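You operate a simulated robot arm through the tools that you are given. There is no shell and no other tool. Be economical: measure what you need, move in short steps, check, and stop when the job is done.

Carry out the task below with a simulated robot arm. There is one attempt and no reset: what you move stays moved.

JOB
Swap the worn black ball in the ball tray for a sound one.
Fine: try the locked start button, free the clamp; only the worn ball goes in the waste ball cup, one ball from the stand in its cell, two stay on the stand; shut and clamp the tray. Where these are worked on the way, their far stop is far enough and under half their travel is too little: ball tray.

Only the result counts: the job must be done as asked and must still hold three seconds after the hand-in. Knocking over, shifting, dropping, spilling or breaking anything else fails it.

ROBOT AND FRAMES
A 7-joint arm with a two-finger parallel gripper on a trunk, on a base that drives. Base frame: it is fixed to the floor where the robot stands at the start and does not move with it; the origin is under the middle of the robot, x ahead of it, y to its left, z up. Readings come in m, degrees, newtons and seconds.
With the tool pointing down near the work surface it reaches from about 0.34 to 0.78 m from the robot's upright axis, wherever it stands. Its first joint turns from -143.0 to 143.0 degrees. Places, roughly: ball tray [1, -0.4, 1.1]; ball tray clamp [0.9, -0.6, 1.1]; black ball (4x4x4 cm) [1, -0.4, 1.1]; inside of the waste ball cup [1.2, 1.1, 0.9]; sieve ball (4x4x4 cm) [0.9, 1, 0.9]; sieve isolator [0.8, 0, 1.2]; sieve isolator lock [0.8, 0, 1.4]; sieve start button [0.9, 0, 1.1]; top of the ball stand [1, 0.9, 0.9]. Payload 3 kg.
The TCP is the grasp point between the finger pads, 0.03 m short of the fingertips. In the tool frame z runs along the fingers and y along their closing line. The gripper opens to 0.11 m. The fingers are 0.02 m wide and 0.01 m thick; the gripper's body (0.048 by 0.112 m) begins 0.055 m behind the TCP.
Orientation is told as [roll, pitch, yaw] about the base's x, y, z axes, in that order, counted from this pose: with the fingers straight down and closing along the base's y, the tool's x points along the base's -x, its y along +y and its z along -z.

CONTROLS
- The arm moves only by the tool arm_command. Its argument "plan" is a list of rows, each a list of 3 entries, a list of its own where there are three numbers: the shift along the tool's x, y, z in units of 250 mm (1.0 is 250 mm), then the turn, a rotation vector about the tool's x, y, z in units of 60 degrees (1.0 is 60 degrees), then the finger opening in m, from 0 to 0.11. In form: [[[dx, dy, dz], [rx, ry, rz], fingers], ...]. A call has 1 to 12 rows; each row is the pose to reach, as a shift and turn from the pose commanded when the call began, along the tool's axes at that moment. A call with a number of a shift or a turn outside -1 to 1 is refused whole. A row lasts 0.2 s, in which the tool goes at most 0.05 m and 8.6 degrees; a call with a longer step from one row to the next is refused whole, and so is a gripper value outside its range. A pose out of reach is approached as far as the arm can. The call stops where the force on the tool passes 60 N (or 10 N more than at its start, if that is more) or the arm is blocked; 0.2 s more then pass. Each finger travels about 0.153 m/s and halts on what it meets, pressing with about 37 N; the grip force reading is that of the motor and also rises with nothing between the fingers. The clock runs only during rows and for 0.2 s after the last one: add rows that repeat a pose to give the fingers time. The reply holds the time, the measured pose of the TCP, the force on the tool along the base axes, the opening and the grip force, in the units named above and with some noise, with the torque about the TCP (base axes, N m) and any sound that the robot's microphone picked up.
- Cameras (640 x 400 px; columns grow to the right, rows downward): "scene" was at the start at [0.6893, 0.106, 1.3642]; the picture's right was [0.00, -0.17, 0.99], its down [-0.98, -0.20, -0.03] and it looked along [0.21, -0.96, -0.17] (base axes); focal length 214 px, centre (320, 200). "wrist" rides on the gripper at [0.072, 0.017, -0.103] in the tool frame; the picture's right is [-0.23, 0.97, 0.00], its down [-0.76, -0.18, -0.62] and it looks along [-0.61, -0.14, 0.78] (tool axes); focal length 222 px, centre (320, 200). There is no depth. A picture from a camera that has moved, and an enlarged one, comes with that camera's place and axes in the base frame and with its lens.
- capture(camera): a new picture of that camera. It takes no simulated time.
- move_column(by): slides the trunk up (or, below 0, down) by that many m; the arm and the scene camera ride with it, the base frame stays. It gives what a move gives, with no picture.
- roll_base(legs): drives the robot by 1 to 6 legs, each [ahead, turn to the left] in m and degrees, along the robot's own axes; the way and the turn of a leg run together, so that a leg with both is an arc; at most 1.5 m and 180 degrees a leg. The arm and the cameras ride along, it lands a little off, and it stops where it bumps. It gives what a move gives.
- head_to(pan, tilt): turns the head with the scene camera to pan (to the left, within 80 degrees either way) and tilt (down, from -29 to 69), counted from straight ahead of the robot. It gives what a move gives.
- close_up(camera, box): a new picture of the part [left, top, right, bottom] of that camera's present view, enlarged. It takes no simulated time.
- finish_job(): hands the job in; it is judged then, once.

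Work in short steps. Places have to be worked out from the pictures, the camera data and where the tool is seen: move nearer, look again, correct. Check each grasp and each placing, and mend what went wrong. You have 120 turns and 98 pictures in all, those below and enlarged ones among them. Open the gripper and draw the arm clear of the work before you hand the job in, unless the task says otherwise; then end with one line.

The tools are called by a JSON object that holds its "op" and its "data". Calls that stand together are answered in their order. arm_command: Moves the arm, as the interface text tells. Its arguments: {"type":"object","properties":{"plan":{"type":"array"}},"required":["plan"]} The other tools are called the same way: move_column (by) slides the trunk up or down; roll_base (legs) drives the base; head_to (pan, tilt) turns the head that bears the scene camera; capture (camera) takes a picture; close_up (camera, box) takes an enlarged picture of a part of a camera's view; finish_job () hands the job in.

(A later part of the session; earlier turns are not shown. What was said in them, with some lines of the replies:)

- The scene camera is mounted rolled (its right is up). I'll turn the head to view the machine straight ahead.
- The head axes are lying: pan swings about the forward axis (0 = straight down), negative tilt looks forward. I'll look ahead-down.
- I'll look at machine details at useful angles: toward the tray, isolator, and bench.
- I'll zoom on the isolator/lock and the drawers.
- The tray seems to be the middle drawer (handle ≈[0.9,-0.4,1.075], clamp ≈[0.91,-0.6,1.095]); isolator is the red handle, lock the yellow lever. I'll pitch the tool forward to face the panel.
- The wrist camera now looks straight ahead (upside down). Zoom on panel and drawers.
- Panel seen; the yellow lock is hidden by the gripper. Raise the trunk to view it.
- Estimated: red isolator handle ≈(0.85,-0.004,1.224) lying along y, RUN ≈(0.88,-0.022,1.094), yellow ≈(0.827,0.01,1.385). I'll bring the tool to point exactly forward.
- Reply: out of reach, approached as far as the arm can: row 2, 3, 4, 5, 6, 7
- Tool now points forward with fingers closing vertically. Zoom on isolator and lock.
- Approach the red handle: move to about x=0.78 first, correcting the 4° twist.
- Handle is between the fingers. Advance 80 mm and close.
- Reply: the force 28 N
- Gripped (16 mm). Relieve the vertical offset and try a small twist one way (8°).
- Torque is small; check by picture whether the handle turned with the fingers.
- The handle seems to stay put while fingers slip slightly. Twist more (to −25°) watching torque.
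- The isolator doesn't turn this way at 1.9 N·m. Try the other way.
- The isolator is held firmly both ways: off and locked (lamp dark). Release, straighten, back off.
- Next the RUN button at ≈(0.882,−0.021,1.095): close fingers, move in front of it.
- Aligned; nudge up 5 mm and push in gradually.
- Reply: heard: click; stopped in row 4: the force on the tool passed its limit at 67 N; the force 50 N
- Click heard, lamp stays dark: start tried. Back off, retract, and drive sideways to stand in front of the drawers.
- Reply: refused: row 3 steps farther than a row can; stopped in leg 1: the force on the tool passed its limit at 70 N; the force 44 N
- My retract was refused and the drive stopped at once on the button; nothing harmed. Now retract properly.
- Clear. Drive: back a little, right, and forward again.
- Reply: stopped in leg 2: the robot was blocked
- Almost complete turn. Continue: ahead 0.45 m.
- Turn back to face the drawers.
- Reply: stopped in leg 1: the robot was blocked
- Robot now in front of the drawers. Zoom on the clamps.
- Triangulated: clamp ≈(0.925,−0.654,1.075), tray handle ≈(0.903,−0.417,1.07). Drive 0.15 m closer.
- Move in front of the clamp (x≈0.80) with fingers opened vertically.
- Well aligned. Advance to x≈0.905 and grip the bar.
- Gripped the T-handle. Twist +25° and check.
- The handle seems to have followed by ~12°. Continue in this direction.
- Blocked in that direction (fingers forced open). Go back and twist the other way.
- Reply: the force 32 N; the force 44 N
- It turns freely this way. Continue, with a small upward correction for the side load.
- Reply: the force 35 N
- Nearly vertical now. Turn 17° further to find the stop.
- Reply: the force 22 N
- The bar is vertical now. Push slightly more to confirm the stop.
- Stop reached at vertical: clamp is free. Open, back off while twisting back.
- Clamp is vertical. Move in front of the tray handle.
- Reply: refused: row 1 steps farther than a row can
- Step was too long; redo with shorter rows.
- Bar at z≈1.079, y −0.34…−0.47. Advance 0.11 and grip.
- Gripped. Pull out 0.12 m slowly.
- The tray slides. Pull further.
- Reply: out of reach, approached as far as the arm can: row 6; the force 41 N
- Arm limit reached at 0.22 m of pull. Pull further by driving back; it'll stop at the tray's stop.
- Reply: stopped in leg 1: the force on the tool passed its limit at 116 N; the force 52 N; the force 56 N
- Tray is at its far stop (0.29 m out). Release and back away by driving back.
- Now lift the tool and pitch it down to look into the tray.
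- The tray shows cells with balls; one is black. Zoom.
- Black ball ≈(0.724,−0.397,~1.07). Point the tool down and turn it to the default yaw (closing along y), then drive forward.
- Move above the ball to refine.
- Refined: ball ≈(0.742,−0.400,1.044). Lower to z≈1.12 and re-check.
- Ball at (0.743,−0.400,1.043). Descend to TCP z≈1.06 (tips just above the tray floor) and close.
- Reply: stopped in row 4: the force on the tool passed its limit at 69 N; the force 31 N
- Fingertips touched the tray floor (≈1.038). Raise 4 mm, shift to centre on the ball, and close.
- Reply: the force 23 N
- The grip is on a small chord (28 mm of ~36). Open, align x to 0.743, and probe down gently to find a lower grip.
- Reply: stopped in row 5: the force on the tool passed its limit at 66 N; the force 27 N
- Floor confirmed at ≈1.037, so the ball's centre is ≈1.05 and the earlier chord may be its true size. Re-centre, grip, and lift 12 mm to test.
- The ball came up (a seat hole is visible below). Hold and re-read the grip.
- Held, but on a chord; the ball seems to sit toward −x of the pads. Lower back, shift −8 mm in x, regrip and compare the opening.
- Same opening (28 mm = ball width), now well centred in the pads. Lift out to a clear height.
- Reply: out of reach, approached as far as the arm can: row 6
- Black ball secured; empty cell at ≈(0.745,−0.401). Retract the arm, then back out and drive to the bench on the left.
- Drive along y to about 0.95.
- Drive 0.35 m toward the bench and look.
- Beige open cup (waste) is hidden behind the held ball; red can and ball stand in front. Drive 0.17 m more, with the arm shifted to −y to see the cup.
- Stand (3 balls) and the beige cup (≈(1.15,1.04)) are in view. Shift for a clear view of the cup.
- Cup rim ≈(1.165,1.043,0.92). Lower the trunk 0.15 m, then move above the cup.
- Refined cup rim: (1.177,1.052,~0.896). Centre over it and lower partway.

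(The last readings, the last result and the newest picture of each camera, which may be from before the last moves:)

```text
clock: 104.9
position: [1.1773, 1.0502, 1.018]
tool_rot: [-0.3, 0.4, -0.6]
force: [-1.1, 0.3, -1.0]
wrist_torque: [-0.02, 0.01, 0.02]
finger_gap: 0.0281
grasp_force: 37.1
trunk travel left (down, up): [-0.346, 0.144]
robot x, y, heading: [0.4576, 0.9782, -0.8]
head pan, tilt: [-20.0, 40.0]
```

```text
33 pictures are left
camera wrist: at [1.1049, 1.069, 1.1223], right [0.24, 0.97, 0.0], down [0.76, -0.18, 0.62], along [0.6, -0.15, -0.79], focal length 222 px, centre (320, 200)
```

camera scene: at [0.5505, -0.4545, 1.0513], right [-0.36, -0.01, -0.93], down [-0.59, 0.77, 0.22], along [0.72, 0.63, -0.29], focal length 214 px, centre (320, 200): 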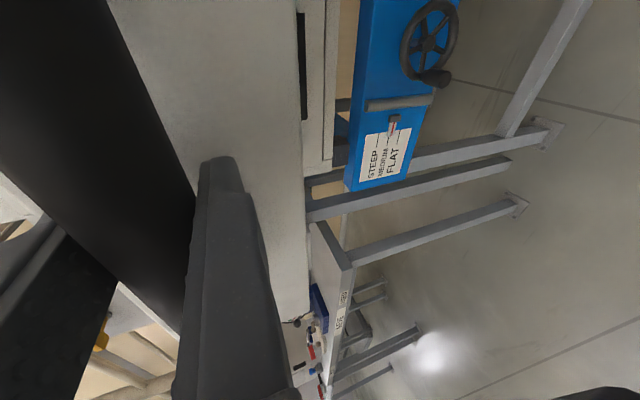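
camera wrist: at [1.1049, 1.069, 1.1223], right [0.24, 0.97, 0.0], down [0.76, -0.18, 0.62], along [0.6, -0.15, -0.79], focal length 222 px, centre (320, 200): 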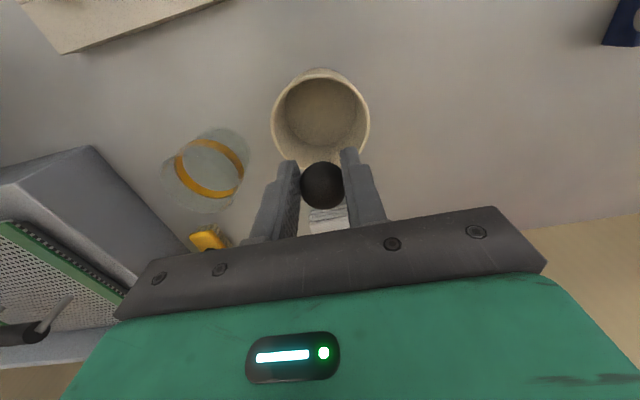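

Aligned. Descend so the ball is within the rim, then open slightly.

{"op": "arm_command", "data": {"plan": [[[0, 0, 0.16], [0, 0, 0], 0.01], [[0, 0, 0.32], [0, 0, 0], 0.01], [[0, 0, 0.44], [0, 0, 0], 0.01], [[0, 0, 0.44], [0, 0, 0], 0.01], [[0, 0, 0.44], [0, 0, 0], 0.045], [[0, 0, 0.44], [0, 0, 0], 0.045]]}}

{"op": "arm_command", "data": {"plan": [[[0, 0, -0.16], [0, 0, 0], 0.045], [[0, 0, -0.34], [0, 0, 0], 0.045], [[0, 0, -0.52], [0, 0, 0], 0.045]]}}

{"op": "capture", "data": {"camera": "wrist"}}

```text
clock: 106.3
position: [1.1761, 1.0495, 0.9107]
tool_rot: [-0.3, 0.4, -0.6]
force: [2.8, -1.9, 0.0]
wrist_torque: [0.01, -0.01, -0.02]
finger_gap: 0.0431
grasp_force: 0.1
trunk travel left (down, up): [-0.346, 0.144]
robot x, y, heading: [0.4577, 0.9776, -1.0]
head pan, tilt: [-20.0, 40.0]
```

```text
clock: 107.1
position: [1.1773, 1.0503, 1.039]
tool_rot: [-0.2, 0.7, -0.6]
force: [0.5, 0.7, -0.7]
wrist_torque: [0.02, -0.01, 0.0]
finger_gap: 0.0449
grasp_force: 0.0
trunk travel left (down, up): [-0.346, 0.144]
robot x, y, heading: [0.4609, 0.9776, -0.7]
head pan, tilt: [-20.0, 40.0]
```

```text
32 pictures are left
camera wrist: at [1.1053, 1.0679, 1.1429], right [0.24, 0.97, -0.01], down [0.77, -0.18, 0.62], along [0.6, -0.15, -0.79], focal length 222 px, centre (320, 200)
```

wrist: 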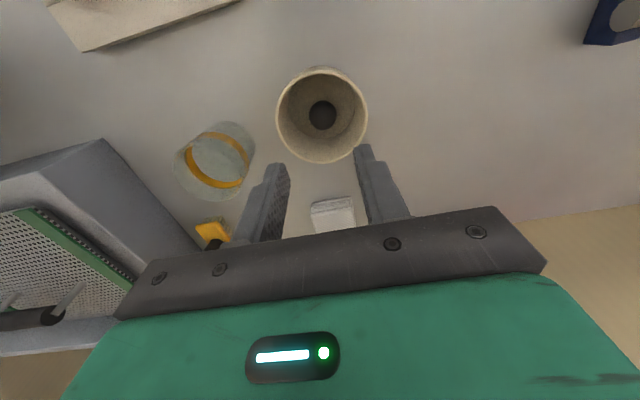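

Black ball is in the cup. Now go above stand ball A (≈(0.94,0.95)).

{"op": "arm_command", "data": {"plan": [[[0.16, -0.06, -0.04], [0, 0, 0], 0.06], [[0.32, -0.13, -0.08], [0, 0, 0], 0.06], [[0.48, -0.2, -0.08], [0, 0, 0], 0.06], [[0.64, -0.27, -0.08], [0, 0, 0], 0.06], [[0.8, -0.34, -0.08], [0, 0, 0], 0.06], [[0.95, -0.4, -0.08], [0, 0, 0], 0.06]]}}

{"op": "capture", "data": {"camera": "wrist"}}

```text
clock: 108.5
position: [0.9388, 0.9517, 1.062]
tool_rot: [-0.2, 0.6, -0.6]
force: [0.4, 0.6, -0.2]
wrist_torque: [-0.02, 0.05, -0.02]
finger_gap: 0.0601
grasp_force: 0.0
trunk travel left (down, up): [-0.346, 0.144]
robot x, y, heading: [0.4575, 0.9794, -0.4]
head pan, tilt: [-20.0, 40.0]
```

```text
31 pictures are left
camera wrist: at [0.8666, 0.9697, 1.1667], right [0.24, 0.97, -0.01], down [0.76, -0.18, 0.62], along [0.6, -0.15, -0.79], focal length 222 px, centre (320, 200)
```

wrist: 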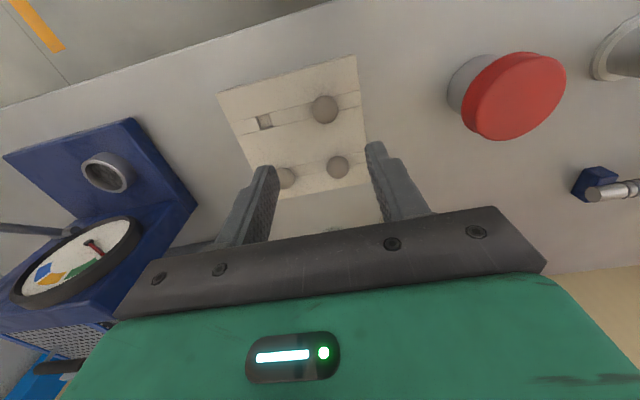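

Lower toward ball A to refine its place.

{"op": "arm_command", "data": {"plan": [[[-0.01, 0.014, 0.12], [0, 0, 0], 0.06], [[-0.02, 0.014, 0.24], [0, 0, 0], 0.06], [[-0.02, 0.014, 0.36], [0, 0, 0], 0.06]]}}

{"op": "capture", "data": {"camera": "wrist"}}

```text
clock: 109.3
position: [0.9439, 0.9524, 0.9697]
tool_rot: [-0.2, 0.4, -0.6]
force: [-0.4, -0.4, 0.5]
wrist_torque: [-0.02, 0.01, 0.02]
finger_gap: 0.06
grasp_force: 0.0
trunk travel left (down, up): [-0.346, 0.144]
robot x, y, heading: [0.459, 0.9789, -0.9]
head pan, tilt: [-20.0, 40.0]
```

```text
30 pictures are left
camera wrist: at [0.8713, 0.9719, 1.0746], right [0.24, 0.97, -0.01], down [0.77, -0.18, 0.62], along [0.6, -0.15, -0.79], focal length 222 px, centre (320, 200)
```

wrist: 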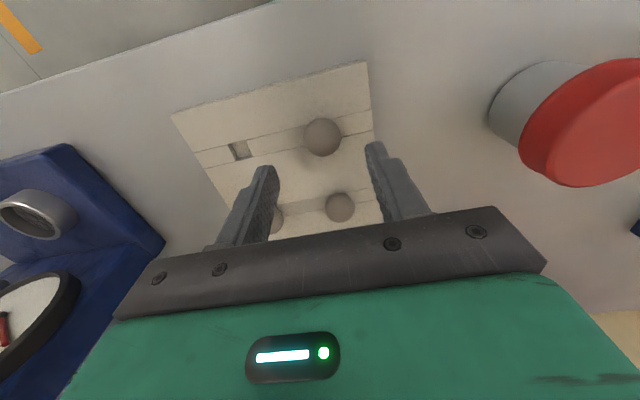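

View matches the tray-ball approach almost exactly; descend ~52 mm, watching force, then close.

{"op": "arm_command", "data": {"plan": [[[0.004, 0.006, 0.1], [0, 0, 0], 0.06], [[0.004, 0.006, 0.18], [0, 0, 0], 0.06], [[0.004, 0.006, 0.207], [0, 0, 0], 0.06], [[0.004, 0.006, 0.207], [0, 0, 0], 0.06]]}}

{"op": "close_up", "data": {"camera": "wrist", "box": [190, 60, 470, 240]}}

```text
clock: 110.3
position: [0.9411, 0.955, 0.9191]
tool_rot: [-0.2, 0.5, -0.5]
force: [0.0, -0.3, -0.2]
wrist_torque: [0.03, -0.02, -0.01]
finger_gap: 0.06
grasp_force: 0.1
trunk travel left (down, up): [-0.346, 0.144]
robot x, y, heading: [0.4559, 0.9819, -1.1]
head pan, tilt: [-20.0, 40.0]
```

```text
2.22 times, centred on (330, 150) of wrist
camera zoom: at [0.8694, 0.974, 1.0225], right [0.24, 0.97, 0.0], down [0.76, -0.18, 0.62], along [0.6, -0.15, -0.79], focal length 494 px, centre (298, 311)
```

zoom: 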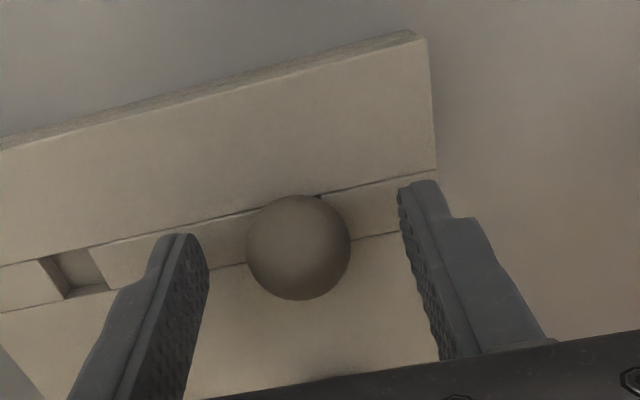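

Slightly high still; lower 7 mm, shift 4 mm toward −x, and close.

{"op": "arm_command", "data": {"plan": [[[0.016, 0, 0.015], [0, 0, 0], 0.06], [[0.016, 0, 0.028], [0, 0, 0], 0.06], [[0.016, 0, 0.028], [0, 0, 0], 0.04], [[0.016, 0, 0.028], [0, 0, 0], 0.02], [[0.016, 0, 0.028], [0, 0, 0], 0.01], [[0.016, 0, 0.028], [0, 0, 0], 0.01]]}}

{"op": "close_up", "data": {"camera": "wrist", "box": [190, 60, 470, 240]}}

```text
clock: 111.7
position: [0.9381, 0.9551, 0.9109]
tool_rot: [-0.2, 0.5, -0.5]
force: [-1.2, -5.9, 3.7]
wrist_torque: [-0.15, -0.01, -0.05]
finger_gap: 0.0278
grasp_force: 36.6
trunk travel left (down, up): [-0.346, 0.144]
robot x, y, heading: [0.4592, 0.9789, -1.1]
head pan, tilt: [-20.0, 40.0]
```

```text
2.22 times, centred on (330, 150) of wrist
camera zoom: at [0.865, 0.974, 1.0162], right [0.24, 0.97, 0.0], down [0.76, -0.18, 0.62], along [0.6, -0.15, -0.79], focal length 494 px, centre (298, 311)
```

zoom: 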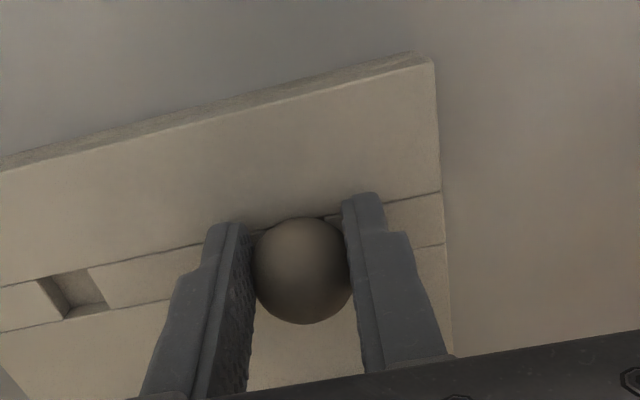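

Same 28 mm grip as before. Lift, raise the trunk, then head back.

{"op": "arm_command", "data": {"plan": [[[0, 0, -0.06], [0, 0, 0], 0.01], [[0, 0, -0.16], [0, 0, 0], 0.01], [[0, 0, -0.34], [0, 0, 0], 0.01], [[0, 0, -0.52], [0, 0, 0], 0.01], [[0, 0, -0.7], [0, 0, 0], 0.01], [[0, 0, -0.8], [0, 0, 0], 0.01]]}}

{"op": "move_column", "data": {"by": 0.13}}

{"op": "capture", "data": {"camera": "wrist"}}

```text
clock: 113.1
position: [0.9395, 0.9568, 1.113]
tool_rot: [-0.2, 0.4, -0.6]
force: [-0.2, -0.4, 0.6]
wrist_torque: [-0.03, -0.01, 0.01]
finger_gap: 0.0281
grasp_force: 36.9
trunk travel left (down, up): [-0.346, 0.144]
robot x, y, heading: [0.4601, 0.981, -0.7]
head pan, tilt: [-20.0, 40.0]
```

```text
clock: 114.7
position: [0.9394, 0.9556, 1.2421]
tool_rot: [-0.3, 0.4, -0.5]
force: [0.6, -0.2, 0.5]
wrist_torque: [0.01, 0.02, -0.02]
finger_gap: 0.0279
grasp_force: 37.0
trunk travel left (down, up): [-0.476, 0.014]
robot x, y, heading: [0.4581, 0.9818, -0.6]
head pan, tilt: [-20.0, 40.0]
```

```text
27 pictures are left
camera wrist: at [0.867, 0.974, 1.3461], right [0.24, 0.97, 0.0], down [0.76, -0.18, 0.62], along [0.6, -0.15, -0.79], focal length 222 px, centre (320, 200)
```

wrist: 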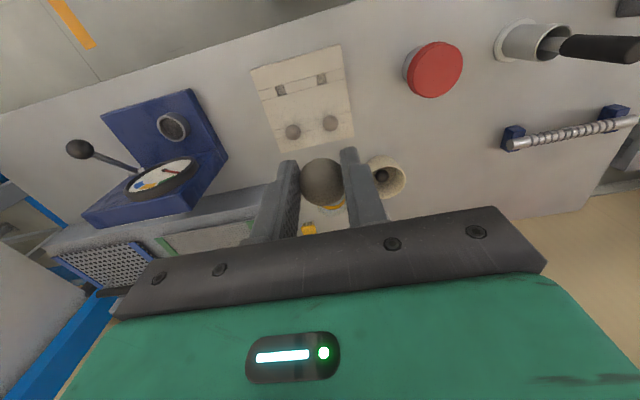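

Ball held, two left on the stand, black in the cup. Drive back out and turn right.

{"op": "roll_base", "data": {"legs": [[-0.56, 0], [0, -88]]}}

```text
clock: 121.7
position: [-0.1101, 0.5049, 1.2423]
tool_rot: [-0.2, 0.4, -88.8]
force: [-0.1, -0.3, -0.3]
wrist_torque: [-0.02, 0.0, -0.01]
finger_gap: 0.0279
grasp_force: 37.1
trunk travel left (down, up): [-0.476, 0.014]
robot x, y, heading: [-0.0422, 0.9881, -88.8]
head pan, tilt: [-20.0, 40.0]
```

Steer slightly outward while driving back to the drawers.

{"op": "roll_base", "data": {"legs": [[0, -5], [1.47, 0]]}}

{"op": "roll_base", "data": {"legs": [[0, 92.5]]}}

```text
clock: 129.6
position: [-0.2473, -0.9705, 1.2423]
tool_rot: [-0.2, 0.5, -93.7]
force: [1.1, 0.6, 0.1]
wrist_torque: [0.0, 0.0, 0.0]
finger_gap: 0.0279
grasp_force: 37.1
trunk travel left (down, up): [-0.476, 0.014]
robot x, y, heading: [-0.1409, -0.497, -93.5]
head pan, tilt: [-20.0, 40.0]
```

```text
clock: 134.0
position: [0.3395, -0.5767, 1.2428]
tool_rot: [-0.2, 0.4, -1.0]
force: [0.0, -0.3, -0.4]
wrist_torque: [0.03, 0.04, -0.01]
finger_gap: 0.028
grasp_force: 36.7
trunk travel left (down, up): [-0.476, 0.014]
robot x, y, heading: [-0.1386, -0.557, -0.9]
head pan, tilt: [-20.0, 40.0]
```

Forward 0.16 m, then move arm toward the empty cell.

{"op": "roll_base", "data": {"legs": [[0.17, 0]]}}

{"op": "arm_command", "data": {"plan": [[[-0.1, 0.14, 0], [0, 0, 0], 0.01], [[-0.22, 0.28, 0], [0, 0, 0], 0.01], [[-0.34, 0.42, 0], [0, 0, 0], 0.01], [[-0.46, 0.56, 0], [0, 0, 0], 0.01], [[-0.6, 0.66, 0], [0, 0, 0], 0.01], [[-0.76, 0.68, 0], [0, 0, 0], 0.01]]}}

{"op": "capture", "data": {"camera": "wrist"}}

```text
clock: 135.5
position: [0.5094, -0.5813, 1.2434]
tool_rot: [-0.2, 0.5, -1.0]
force: [-1.0, 1.3, -0.9]
wrist_torque: [-0.02, -0.02, 0.01]
finger_gap: 0.0278
grasp_force: 37.1
trunk travel left (down, up): [-0.476, 0.014]
robot x, y, heading: [0.0307, -0.5602, -1.0]
head pan, tilt: [-20.0, 40.0]
```

```text
clock: 136.9
position: [0.7056, -0.4152, 1.2407]
tool_rot: [-0.2, 0.6, -1.2]
force: [-0.3, 0.1, 0.3]
wrist_torque: [-0.02, -0.01, 0.0]
finger_gap: 0.0278
grasp_force: 37.2
trunk travel left (down, up): [-0.476, 0.014]
robot x, y, heading: [0.0258, -0.5574, -1.0]
head pan, tilt: [-20.0, 40.0]
```

```text
26 pictures are left
camera wrist: at [0.633, -0.3965, 1.3453], right [0.24, 0.97, -0.01], down [0.76, -0.19, 0.62], along [0.6, -0.16, -0.79], focal length 222 px, centre (320, 200)
```

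wrist: 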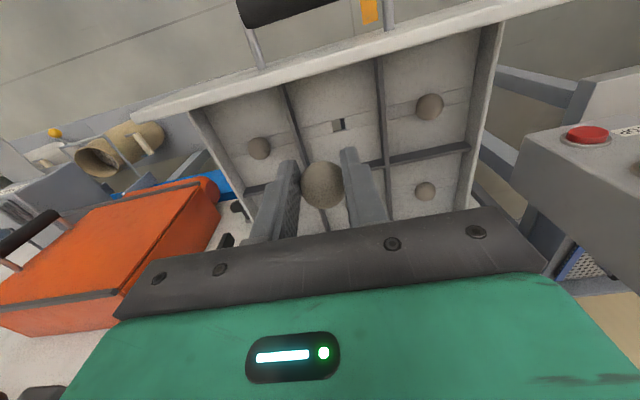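

Empty seat at ≈(0.745,−0.4005), unchanged. Move above it at z≈1.12.

{"op": "arm_command", "data": {"plan": [[[-0.07, 0.03, 0.1], [0, 0, 0], 0.01], [[-0.135, 0.058, 0.22], [0, 0, 0], 0.01], [[-0.135, 0.058, 0.36], [0, 0, 0], 0.01], [[-0.135, 0.058, 0.48], [0, 0, 0], 0.01]]}}

{"op": "capture", "data": {"camera": "wrist"}}

```text
clock: 137.9
position: [0.7351, -0.401, 1.1212]
tool_rot: [-0.2, 0.4, -1.0]
force: [-0.3, 0.3, -0.7]
wrist_torque: [-0.01, 0.0, 0.03]
finger_gap: 0.0277
grasp_force: 36.7
trunk travel left (down, up): [-0.476, 0.014]
robot x, y, heading: [0.0293, -0.5606, -1.2]
head pan, tilt: [-20.0, 40.0]
```

```text
25 pictures are left
camera wrist: at [0.6625, -0.3824, 1.2254], right [0.24, 0.97, 0.0], down [0.76, -0.19, 0.62], along [0.6, -0.15, -0.79], focal length 222 px, centre (320, 200)
```

wrist: 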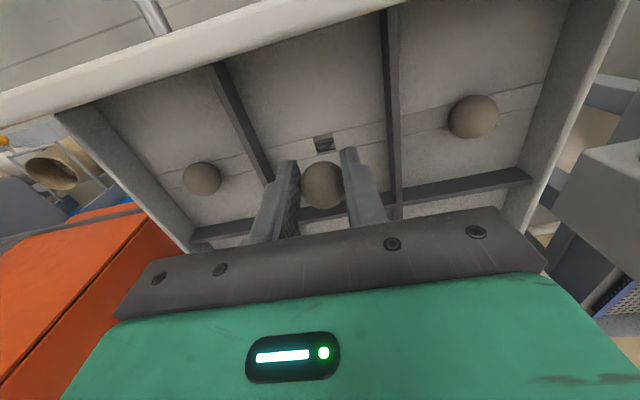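

Align (+5 mm x) and lower to the seated height z≈1.072, then open.

{"op": "arm_command", "data": {"plan": [[[-0.021, 0.002, 0.06], [0, 0, 0], 0.01], [[-0.021, 0.002, 0.13], [0, 0, 0], 0.01], [[-0.021, 0.002, 0.18], [0, 0, 0], 0.01], [[-0.021, 0.002, 0.196], [0, 0, 0], 0.01], [[-0.021, 0.002, 0.196], [0, 0, 0], 0.01]]}}

{"op": "close_up", "data": {"camera": "wrist", "box": [190, 60, 470, 240]}}

```text
clock: 139.1
position: [0.7398, -0.4013, 1.0728]
tool_rot: [-0.2, 0.3, -1.0]
force: [-2.5, 0.3, 14.4]
wrist_torque: [0.06, -0.16, -0.02]
finger_gap: 0.0278
grasp_force: 37.1
trunk travel left (down, up): [-0.476, 0.014]
robot x, y, heading: [0.0278, -0.5606, -1.4]
head pan, tilt: [-20.0, 40.0]
```

```text
2.22 times, centred on (330, 150) of wrist
camera zoom: at [0.6671, -0.3823, 1.1774], right [0.24, 0.97, 0.0], down [0.76, -0.19, 0.62], along [0.6, -0.15, -0.78], focal length 494 px, centre (298, 311)
```

zoom: 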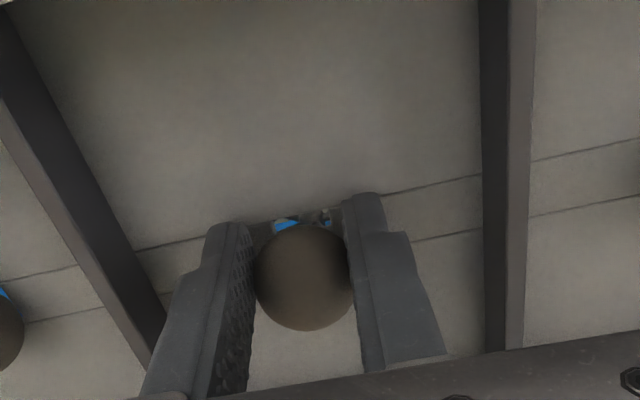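

Ball touches a seat edge, ~3 mm too far +x. Shift −3 mm and open.

{"op": "arm_command", "data": {"plan": [[[0.012, 0.002, -0.006], [0, 0, 0], 0.01], [[0.012, 0.002, 0.004], [0, 0, 0], 0.01], [[0.012, 0.002, 0.004], [0, 0, 0], 0.035], [[0.012, 0.002, 0.004], [0, 0, 0], 0.06], [[0.012, 0.002, 0.004], [0, 0, 0], 0.06]]}}

{"op": "close_up", "data": {"camera": "wrist", "box": [190, 60, 470, 240]}}

```text
clock: 140.3
position: [0.7365, -0.4014, 1.0717]
tool_rot: [-0.2, 0.5, -1.1]
force: [0.6, 0.2, 0.0]
wrist_torque: [0.0, 0.0, 0.0]
finger_gap: 0.06
grasp_force: 0.1
trunk travel left (down, up): [-0.476, 0.014]
robot x, y, heading: [0.0296, -0.5576, -0.7]
head pan, tilt: [-20.0, 40.0]
```

```text
2.22 times, centred on (330, 150) of wrist
camera zoom: at [0.6652, -0.382, 1.1753], right [0.24, 0.97, -0.01], down [0.76, -0.19, 0.62], along [0.6, -0.15, -0.79], focal length 494 px, centre (298, 311)
```

zoom: 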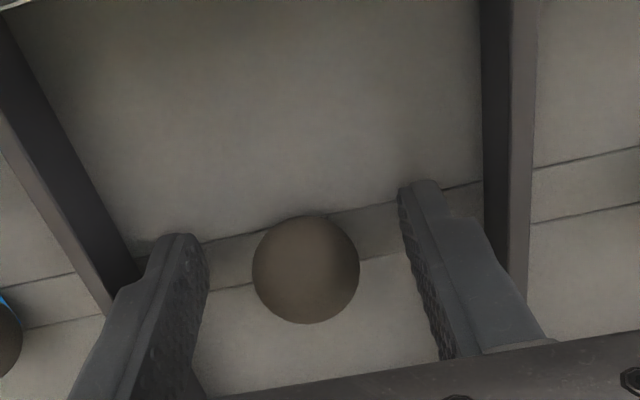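

Ball seated in its cell. Lift away, retract, and back the base for the forward-pointing tool.

{"op": "arm_command", "data": {"plan": [[[0, 0, -0.1], [0, 0, 0], 0.06], [[0, 0, -0.28], [0, 0, 0], 0.06], [[0, 0, -0.46], [0, 0, 0], 0.06], [[0, 0, -0.64], [0, 0, 0], 0.06], [[0.16, 0, -0.72], [0, 0, 0], 0.06], [[0.34, 0, -0.72], [0, 0, 0], 0.06]]}}

{"op": "capture", "data": {"camera": "wrist"}}

{"op": "roll_base", "data": {"legs": [[-0.2, 0]]}}

```text
clock: 141.7
position: [0.6533, -0.3971, 1.2511]
tool_rot: [0.0, 0.4, -1.0]
force: [-0.5, -0.2, -0.5]
wrist_torque: [0.02, 0.01, 0.0]
finger_gap: 0.06
grasp_force: 0.1
trunk travel left (down, up): [-0.476, 0.014]
robot x, y, heading: [0.0324, -0.5561, -1.1]
head pan, tilt: [-20.0, 40.0]
```

```text
22 pictures are left
camera wrist: at [0.5809, -0.3795, 1.3563], right [0.24, 0.97, 0.0], down [0.76, -0.19, 0.62], along [0.6, -0.15, -0.79], focal length 222 px, centre (320, 200)
```

wrist: 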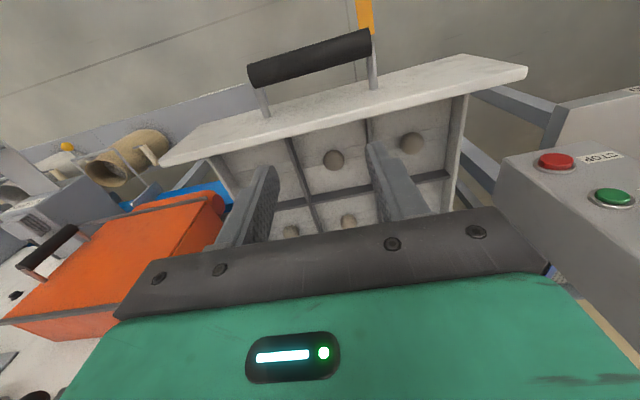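

```text
clock: 143.3
position: [0.4533, -0.395, 1.251]
tool_rot: [-0.2, 0.3, -1.1]
force: [-0.6, -0.8, -1.6]
wrist_torque: [0.0, 0.0, 0.03]
finger_gap: 0.06
grasp_force: 0.0
trunk travel left (down, up): [-0.476, 0.014]
robot x, y, heading: [-0.1736, -0.555, -1.0]
head pan, tilt: [-20.0, 40.0]
```

Turn the tool back to forward-pointing, lowering to handle height.

{"op": "arm_command", "data": {"plan": [[[0, 0, 0], [0, 0, 0.14], 0.06], [[0, 0, 0], [0, 0, 0.28], 0.06], [[0, 0, 0], [0, 0, 0.42], 0.06], [[0, 0, 0], [0, 0, 0.56], 0.06], [[0, 0, 0], [0, 0, 0.7], 0.06], [[0, 0, 0], [0, 0, 0.84], 0.06], [[0, 0, 0], [0, 0, 0.98], 0.06]]}}

{"op": "arm_command", "data": {"plan": [[[0, 0, 0], [0, 0, 0.13], 0.06], [[0, 0, 0], [0, 0, 0.26], 0.06], [[0, 0, 0], [0, 0, 0.39], 0.06], [[0, 0, 0], [0, 0, 0.5], 0.06]]}}

{"op": "arm_command", "data": {"plan": [[[0, 0, 0.1], [-0.14, 0, 0], 0.06], [[0, 0, 0.2], [-0.28, 0, 0], 0.06], [[0, 0, 0.3], [-0.42, 0, 0], 0.06], [[0, 0, 0.4], [-0.56, 0, 0], 0.06], [[0, 0, 0.5], [-0.7, 0, 0], 0.06], [[0, 0, 0.6], [-0.84, 0, 0], 0.06], [[0, 0, 0.68], [-0.98, 0, 0], 0.06]]}}

{"op": "arm_command", "data": {"plan": [[[0, 0, 0], [-0.13, 0, 0], 0.06], [[0, 0, 0], [-0.26, 0, 0], 0.06], [[0, 0, 0], [-0.39, 0, 0], 0.06], [[0, 0, 0], [-0.51, 0, 0], 0.06]]}}

{"op": "capture", "data": {"camera": "wrist"}}

```text
clock: 144.9
position: [0.4536, -0.395, 1.2514]
tool_rot: [-0.6, 0.1, -60.1]
force: [0.0, -0.3, -0.5]
wrist_torque: [0.0, 0.01, 0.0]
finger_gap: 0.0599
grasp_force: 0.0
trunk travel left (down, up): [-0.476, 0.014]
robot x, y, heading: [-0.1743, -0.5568, -1.4]
head pan, tilt: [-20.0, 40.0]
```

```text
clock: 145.9
position: [0.4515, -0.395, 1.2521]
tool_rot: [-0.3, -0.2, -90.0]
force: [0.1, -1.0, 0.3]
wrist_torque: [0.0, 0.0, 0.0]
finger_gap: 0.06
grasp_force: 0.1
trunk travel left (down, up): [-0.476, 0.014]
robot x, y, heading: [-0.1733, -0.5534, -1.4]
head pan, tilt: [-20.0, 40.0]
```

```text
clock: 147.5
position: [0.4514, -0.3947, 1.081]
tool_rot: [58.3, -0.2, -89.9]
force: [0.5, 0.0, 0.0]
wrist_torque: [0.01, 0.02, -0.03]
finger_gap: 0.06
grasp_force: 0.1
trunk travel left (down, up): [-0.476, 0.014]
robot x, y, heading: [-0.172, -0.5574, -1.4]
head pan, tilt: [-20.0, 40.0]
```

```text
clock: 148.5
position: [0.452, -0.3966, 1.0823]
tool_rot: [89.0, -0.2, -89.9]
force: [-1.1, 0.1, 0.2]
wrist_torque: [-0.01, -0.01, 0.0]
finger_gap: 0.0599
grasp_force: 0.0
trunk travel left (down, up): [-0.476, 0.014]
robot x, y, heading: [-0.1732, -0.5573, -1.1]
head pan, tilt: [-20.0, 40.0]
```

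```text
21 pictures are left
camera wrist: at [0.3483, -0.3239, 1.0999], right [0.02, -0.22, 0.97], down [-0.63, -0.76, -0.17], along [0.78, -0.61, -0.15], focal length 222 px, centre (320, 200)
```

wrist: 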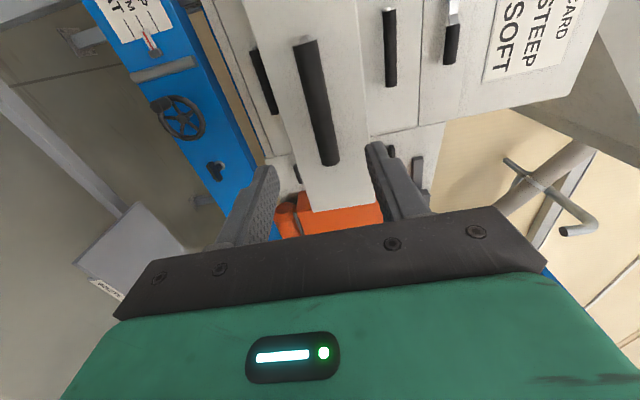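

Same view as when I released the handle. Fine-adjust, drive forward 0.14 m, and grip the handle.

{"op": "arm_command", "data": {"plan": [[[-0.04, -0.016, 0], [0, 0, 0], 0.06]]}}

{"op": "roll_base", "data": {"legs": [[0.14, 0]]}}

{"op": "arm_command", "data": {"plan": [[[0, 0, 0.01], [0, 0, 0], 0.04], [[0, 0, 0.01], [0, 0, 0], 0.02], [[0, 0, 0.01], [0, 0, 0], 0.0], [[0, 0, 0.01], [0, 0, 0], 0.0]]}}

{"op": "capture", "data": {"camera": "wrist"}}

```text
clock: 148.9
position: [0.4509, -0.4054, 1.0774]
tool_rot: [89.1, -0.1, -89.8]
force: [-0.6, 0.0, 1.1]
wrist_torque: [-0.01, -0.03, -0.02]
finger_gap: 0.06
grasp_force: 0.1
trunk travel left (down, up): [-0.476, 0.014]
robot x, y, heading: [-0.1739, -0.552, -1.4]
head pan, tilt: [-20.0, 40.0]
```

```text
clock: 150.2
position: [0.5926, -0.4087, 1.0771]
tool_rot: [89.0, -0.2, -90.0]
force: [-0.9, 0.0, 0.0]
wrist_torque: [-0.01, 0.02, -0.03]
finger_gap: 0.0597
grasp_force: 0.1
trunk travel left (down, up): [-0.476, 0.014]
robot x, y, heading: [-0.0347, -0.5576, -1.3]
head pan, tilt: [-20.0, 40.0]
```

```text
clock: 151.2
position: [0.5945, -0.4093, 1.0784]
tool_rot: [89.0, -0.2, -89.9]
force: [2.8, -0.7, 7.0]
wrist_torque: [0.09, -0.12, 0.08]
finger_gap: 0.0243
grasp_force: 45.4
trunk travel left (down, up): [-0.476, 0.014]
robot x, y, heading: [-0.0348, -0.5607, -1.4]
head pan, tilt: [-20.0, 40.0]
```

```text
20 pictures are left
camera wrist: at [0.491, -0.3366, 1.0965], right [0.02, -0.22, 0.97], down [-0.63, -0.76, -0.16], along [0.78, -0.61, -0.15], focal length 222 px, centre (320, 200)
```

wrist: 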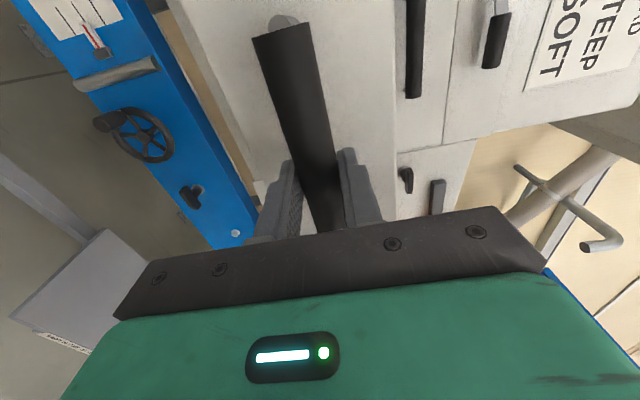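

Gripped. Push the tray in slowly with the arm.

{"op": "arm_command", "data": {"plan": [[[0, 0, 0.06], [0, 0, 0], 0.0], [[0, 0, 0.14], [0, 0, 0], 0.0], [[0, 0, 0.22], [0, 0, 0], 0.0], [[0, 0, 0.3], [0, 0, 0], 0.0], [[0, 0, 0.38], [0, 0, 0], 0.0], [[0, 0, 0.46], [0, 0, 0], 0.0], [[0, 0, 0.54], [0, 0, 0], 0.0], [[0, 0, 0.62], [0, 0, 0], 0.0], [[0, 0, 0.7], [0, 0, 0], 0.0], [[0, 0, 0.76], [0, 0, 0], 0.0], [[0, 0, 0.8], [0, 0, 0], 0.0]]}}

```text
clock: 153.6
position: [0.7936, -0.4096, 1.0771]
tool_rot: [89.2, -0.1, -89.9]
force: [1.4, 0.0, 22.6]
wrist_torque: [0.1, -0.14, -0.2]
finger_gap: 0.0246
grasp_force: 45.2
trunk travel left (down, up): [-0.476, 0.014]
robot x, y, heading: [-0.0335, -0.5585, -1.3]
head pan, tilt: [-20.0, 40.0]
```

Sliding well. Drive the base 0.06 m and then finish the push with the arm to the stop.

{"op": "roll_base", "data": {"legs": [[0.06, 0]]}}

{"op": "arm_command", "data": {"plan": [[[0, 0, 0.06], [0, 0, 0], 0.0], [[0, 0, 0.1], [0, 0, 0], 0.0], [[0, 0, 0.13], [0, 0, 0], 0.0], [[0, 0, 0.15], [0, 0, 0], 0.0], [[0, 0, 0.17], [0, 0, 0], 0.0], [[0, 0, 0.19], [0, 0, 0], 0.0], [[0, 0, 0.2], [0, 0, 0], 0.0]]}}

{"op": "capture", "data": {"camera": "wrist"}}

```text
clock: 154.6
position: [0.8531, -0.4095, 1.078]
tool_rot: [89.2, -0.2, -89.8]
force: [1.5, 9.8, 33.3]
wrist_torque: [0.24, -0.37, 0.43]
finger_gap: 0.0247
grasp_force: 44.6
trunk travel left (down, up): [-0.476, 0.014]
robot x, y, heading: [0.0276, -0.5567, -1.1]
head pan, tilt: [-20.0, 40.0]
```

```text
clock: 155.5
position: [0.8823, -0.4084, 1.0773]
tool_rot: [89.0, -0.1, -89.8]
force: [-54.3, -6.8, 14.2]
wrist_torque: [0.19, -0.17, -0.37]
finger_gap: 0.0247
grasp_force: 45.0
trunk travel left (down, up): [-0.476, 0.014]
robot x, y, heading: [0.0268, -0.5592, -1.2]
head pan, tilt: [-20.0, 40.0]
stopped in row 4: the force on the tool passed its limit at 102 N (the readings are from after the stop); the commanded pose is now the measured one
```

```text
19 pictures are left
camera wrist: at [0.7782, -0.3367, 1.0965], right [0.02, -0.23, 0.97], down [-0.62, -0.76, -0.17], along [0.78, -0.6, -0.15], focal length 222 px, centre (320, 200)
```

wrist: 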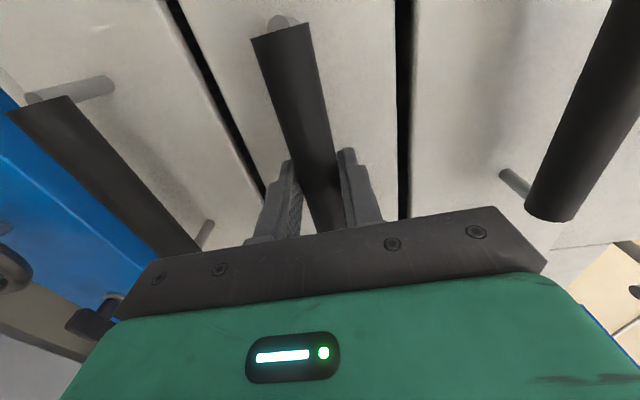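

Tray is at its closed stop. Release, back off, and move to the clamp.

{"op": "arm_command", "data": {"plan": [[[0, 0, 0], [0, 0, 0], 0.06], [[0, 0, 0], [0, 0, 0], 0.06], [[0, 0, -0.16], [0, 0, 0], 0.06], [[0, 0, -0.34], [0, 0, 0], 0.06], [[0, 0, -0.5], [0, 0, 0], 0.06]]}}

{"op": "arm_command", "data": {"plan": [[[-0.16, 0.004, 0], [0, 0, 0], 0.06], [[-0.34, 0.008, 0], [0, 0, 0], 0.06], [[-0.52, 0.012, 0], [0, 0, 0], 0.06], [[-0.7, 0.016, 0.05], [0, 0, 0], 0.06], [[-0.86, 0.02, 0.1], [0, 0, 0], 0.06], [[-0.97, 0.02, 0.12], [0, 0, 0], 0.06]]}}

{"op": "capture", "data": {"camera": "wrist"}}

```text
clock: 156.7
position: [0.7613, -0.408, 1.077]
tool_rot: [88.7, -0.2, -89.7]
force: [-0.4, 0.3, -0.7]
wrist_torque: [0.0, 0.0, -0.02]
finger_gap: 0.0601
grasp_force: 0.0
trunk travel left (down, up): [-0.476, 0.014]
robot x, y, heading: [0.0278, -0.558, -1.3]
head pan, tilt: [-20.0, 40.0]
```

```text
clock: 158.1
position: [0.7939, -0.6503, 1.0792]
tool_rot: [88.8, -0.2, -89.8]
force: [0.7, 0.0, 1.0]
wrist_torque: [0.01, 0.0, -0.01]
finger_gap: 0.06
grasp_force: 0.0
trunk travel left (down, up): [-0.476, 0.014]
robot x, y, heading: [0.0266, -0.557, -1.1]
head pan, tilt: [-20.0, 40.0]
```

```text
18 pictures are left
camera wrist: at [0.6889, -0.5787, 1.0991], right [0.02, -0.22, 0.97], down [-0.62, -0.76, -0.16], along [0.78, -0.6, -0.16], focal length 222 px, centre (320, 200)
```

wrist: 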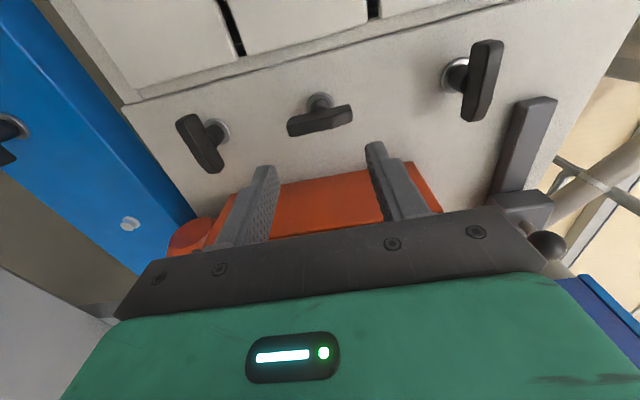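

Clamp handle vertical, tray closed. Twist the tool −90° to grip it vertically.

{"op": "arm_command", "data": {"plan": [[[0, 0, 0], [0, 0, -0.14], 0.06], [[0, 0, 0], [0, 0, -0.28], 0.06], [[0, 0, 0], [0, 0, -0.42], 0.06], [[0, 0, 0], [0, 0, -0.56], 0.06], [[0, 0, 0], [0, 0, -0.7], 0.06], [[0, 0, 0], [0, 0, -0.84], 0.06], [[0, 0, 0], [0, 0, -0.98], 0.06]]}}

{"op": "arm_command", "data": {"plan": [[[0, 0, 0], [0, 0, -0.13], 0.06], [[0, 0, 0], [0, 0, -0.26], 0.06], [[0, 0, 0], [0, 0, -0.39], 0.06], [[0, 0, 0], [0, 0, -0.51], 0.06]]}}

{"op": "capture", "data": {"camera": "wrist"}}

```text
clock: 159.7
position: [0.7955, -0.6512, 1.0806]
tool_rot: [87.6, -59.1, -87.7]
force: [-0.5, -1.1, 0.5]
wrist_torque: [0.02, 0.01, 0.01]
finger_gap: 0.0602
grasp_force: 0.0
trunk travel left (down, up): [-0.476, 0.014]
robot x, y, heading: [0.0298, -0.5609, -1.0]
head pan, tilt: [-20.0, 40.0]
```

```text
clock: 160.7
position: [0.7938, -0.6506, 1.0814]
tool_rot: [13.5, -88.8, -13.3]
force: [-1.0, 0.5, 0.1]
wrist_torque: [0.0, -0.02, 0.02]
finger_gap: 0.0601
grasp_force: 0.1
trunk travel left (down, up): [-0.476, 0.014]
robot x, y, heading: [0.0259, -0.5599, -1.3]
head pan, tilt: [-20.0, 40.0]
```

```text
17 pictures are left
camera wrist: at [0.6881, -0.6345, 1.0107], right [0.0, 0.97, 0.23], down [-0.61, -0.18, 0.77], along [0.8, -0.14, 0.59], focal length 222 px, centre (320, 200)
```

wrist: 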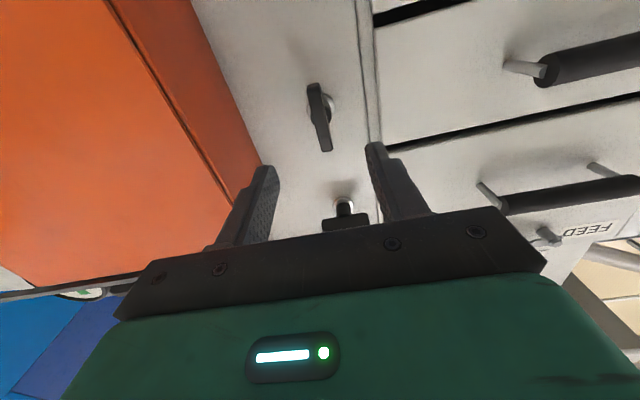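

Clamp bar lies between the fingers. Narrow the opening a little, advance and grip.

{"op": "arm_command", "data": {"plan": [[[0, 0, 0.14], [0, 0, 0], 0.048], [[0, 0, 0.3], [0, 0, 0], 0.048], [[0, 0, 0.43], [0, 0, 0], 0.048], [[0, 0, 0.43], [0, 0, 0], 0.02], [[0, 0, 0.43], [0, 0, 0], 0.0], [[0, 0, 0.43], [0, 0, 0], 0.0]]}}

{"op": "close_up", "data": {"camera": "wrist", "box": [190, 60, 430, 260]}}

```text
clock: 162.1
position: [0.9024, -0.6497, 1.0773]
tool_rot: [17.8, -88.5, -17.5]
force: [1.9, -2.0, -4.8]
wrist_torque: [0.02, 1.16, -0.47]
finger_gap: 0.0218
grasp_force: 45.5
trunk travel left (down, up): [-0.476, 0.014]
robot x, y, heading: [0.0291, -0.5593, -1.4]
head pan, tilt: [-20.0, 40.0]
```

```text
2.00 times, centred on (310, 160) of wrist
camera zoom: at [0.7961, -0.6328, 1.0082], right [0.0, 0.97, 0.23], down [-0.6, -0.19, 0.78], along [0.8, -0.14, 0.59], focal length 444 px, centre (340, 280)
```

zoom: 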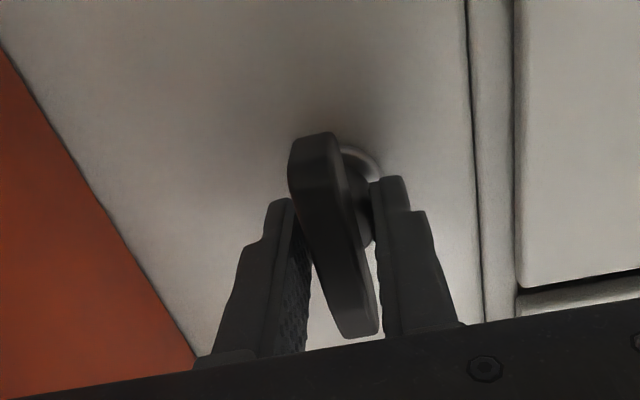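

Gripped. Turn it back (+) toward horizontal.

{"op": "arm_command", "data": {"plan": [[[0, 0, 0], [0, 0, 0.14], 0.0], [[0, 0, 0], [0, 0, 0.28], 0.0], [[0, 0, 0], [0, 0, 0.42], 0.0], [[0, 0, 0], [0, 0, 0.56], 0.0], [[0, 0, 0], [0, 0, 0.7], 0.0], [[0, 0, 0], [0, 0, 0.84], 0.0], [[0, 0, 0], [0, 0, 0.98], 0.0]]}}

{"op": "arm_command", "data": {"plan": [[[0, 0, 0], [0, 0, 0.14], 0.0], [[0, 0, 0], [0, 0, 0.28], 0.0], [[0, 0, 0], [0, 0, 0.42], 0.0], [[0, 0, 0], [0, 0, 0.56], 0.0], [[0, 0, 0], [0, 0, 0.7], 0.0], [[0, 0, 0], [0, 0, 0.8], 0.0]]}}

{"op": "close_up", "data": {"camera": "wrist", "box": [190, 60, 430, 260]}}

```text
clock: 163.7
position: [0.9019, -0.6494, 1.0779]
tool_rot: [88.5, -30.5, -88.9]
force: [-11.6, 7.3, -12.6]
wrist_torque: [0.01, 0.05, 1.18]
finger_gap: 0.0219
grasp_force: 45.2
trunk travel left (down, up): [-0.476, 0.014]
robot x, y, heading: [0.0289, -0.5636, -1.1]
head pan, tilt: [-20.0, 40.0]
```

```text
clock: 165.1
position: [0.9017, -0.6531, 1.0779]
tool_rot: [88.6, 17.5, -90.4]
force: [-2.9, -1.3, -14.9]
wrist_torque: [-0.42, -0.45, -0.23]
finger_gap: 0.0219
grasp_force: 45.1
trunk travel left (down, up): [-0.476, 0.014]
robot x, y, heading: [0.0289, -0.5605, -1.2]
head pan, tilt: [-20.0, 40.0]
```

```text
2.00 times, centred on (310, 160) of wrist
camera zoom: at [0.7991, -0.5886, 1.1177], right [0.02, -0.51, 0.86], down [-0.63, -0.67, -0.38], along [0.78, -0.54, -0.33], focal length 444 px, centre (340, 280)
```

zoom: 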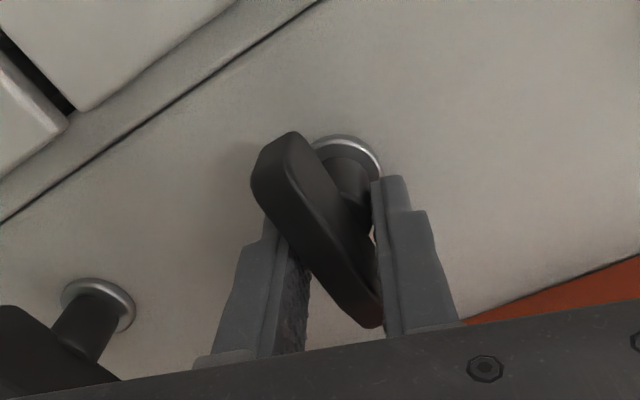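

Close to the stop; push ~12° further to seat it firmly.

{"op": "arm_command", "data": {"plan": [[[0, 0, 0], [0, 0, 0.1], 0.0], [[0, 0, 0], [0, 0, 0.2], 0.0], [[0, 0, 0], [0, 0, 0.2], 0.0]]}}

{"op": "arm_command", "data": {"plan": [[[0, 0, 0], [0, 0, 0], 0.06], [[0, 0, 0], [0, 0, -0.14], 0.06], [[0, 0, 0], [0, 0, -0.28], 0.06], [[0, 0, 0], [0, 0, -0.42], 0.06], [[0, 0, -0.18], [0, 0, -0.48], 0.06], [[0, 0, -0.36], [0, 0, -0.48], 0.06], [[0, 0, -0.5], [0, 0, -0.48], 0.06]]}}

{"op": "capture", "data": {"camera": "wrist"}}

```text
clock: 165.9
position: [0.902, -0.652, 1.0783]
tool_rot: [88.6, 29.3, -90.4]
force: [-1.2, -5.6, -11.3]
wrist_torque: [-1.76, -1.51, 0.59]
finger_gap: 0.025
grasp_force: 45.0
trunk travel left (down, up): [-0.476, 0.014]
robot x, y, heading: [0.0291, -0.5608, -0.9]
head pan, tilt: [-20.0, 40.0]
```

```text
clock: 167.5
position: [0.7784, -0.6518, 1.0776]
tool_rot: [88.8, 0.4, -89.8]
force: [-0.8, 1.0, -0.4]
wrist_torque: [-0.01, 0.03, 0.0]
finger_gap: 0.0601
grasp_force: 0.1
trunk travel left (down, up): [-0.476, 0.014]
robot x, y, heading: [0.0268, -0.5601, -1.3]
head pan, tilt: [-20.0, 40.0]
```

```text
14 pictures are left
camera wrist: at [0.6729, -0.5791, 1.0983], right [0.02, -0.23, 0.97], down [-0.62, -0.76, -0.17], along [0.78, -0.6, -0.16], focal length 222 px, centre (320, 200)
```

wrist: 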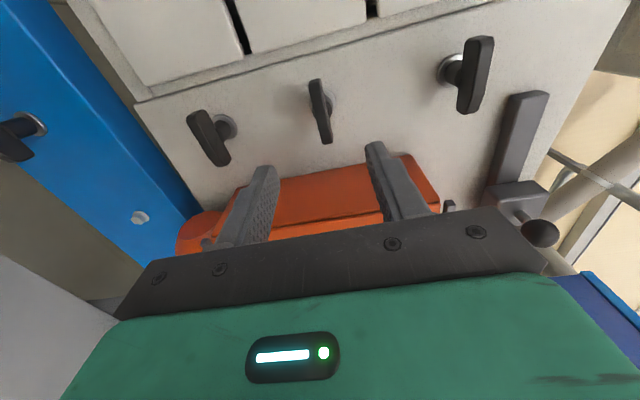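

Clamp is horizontal again as at the start and the tray is flush. Open, draw back clear, and take one last look.

{"op": "roll_base", "data": {"legs": [[-0.25, 0]]}}

{"op": "capture", "data": {"camera": "wrist"}}

{"op": "close_up", "data": {"camera": "wrist", "box": [180, 0, 460, 180]}}

```text
clock: 169.3
position: [0.5256, -0.6478, 1.0782]
tool_rot: [88.6, 0.4, -89.9]
force: [0.6, -0.7, -1.3]
wrist_torque: [-0.03, -0.02, 0.04]
finger_gap: 0.0599
grasp_force: 0.1
trunk travel left (down, up): [-0.476, 0.014]
robot x, y, heading: [-0.2229, -0.5508, -1.3]
head pan, tilt: [-20.0, 40.0]
```

```text
13 pictures are left
camera wrist: at [0.4229, -0.5751, 1.0986], right [0.02, -0.23, 0.97], down [-0.63, -0.76, -0.17], along [0.78, -0.6, -0.16], focal length 222 px, centre (320, 200)
```

wrist: 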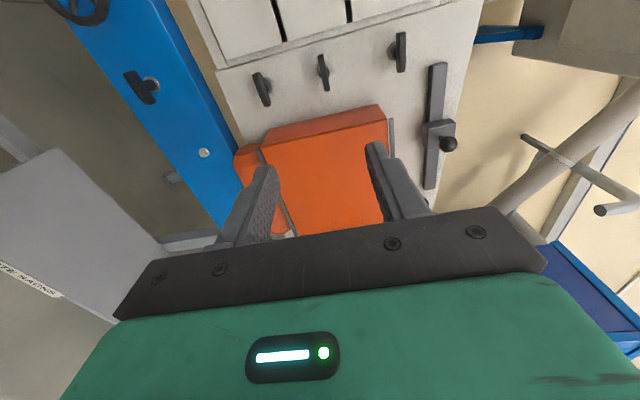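

```text
2.22 times, centred on (320, 90) of wrist
camera zoom: at [0.4229, -0.5751, 1.0986], right [0.02, -0.23, 0.97], down [-0.63, -0.76, -0.17], along [0.78, -0.6, -0.16], focal length 494 px, centre (320, 444)
```

zoom: 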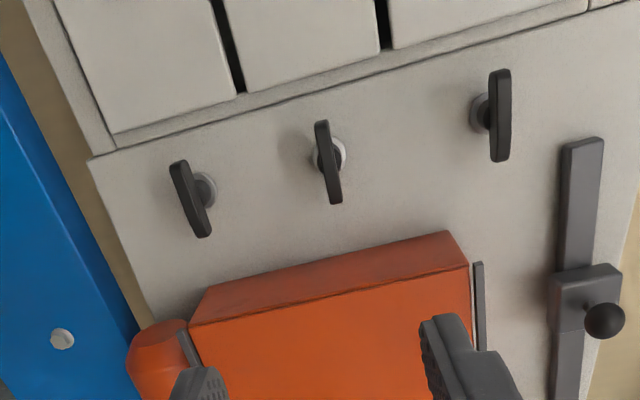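

Everything is in place: the tray is flush and clamped, the ball swap is done, and the gripper is open and clear. Handing in.

{"op": "finish_job", "data": {}}

```text
The job is handed in.
```

I swapped the worn black ball for one from the stand, and the tray is shut and clamped again. The job is handed in, with no verdict shown yet. The start button only clicked and the lamp stayed dark. I took the isolator as off and locked because it would not turn either way. The black ball is in the waste cup, and two balls are still on the stand.
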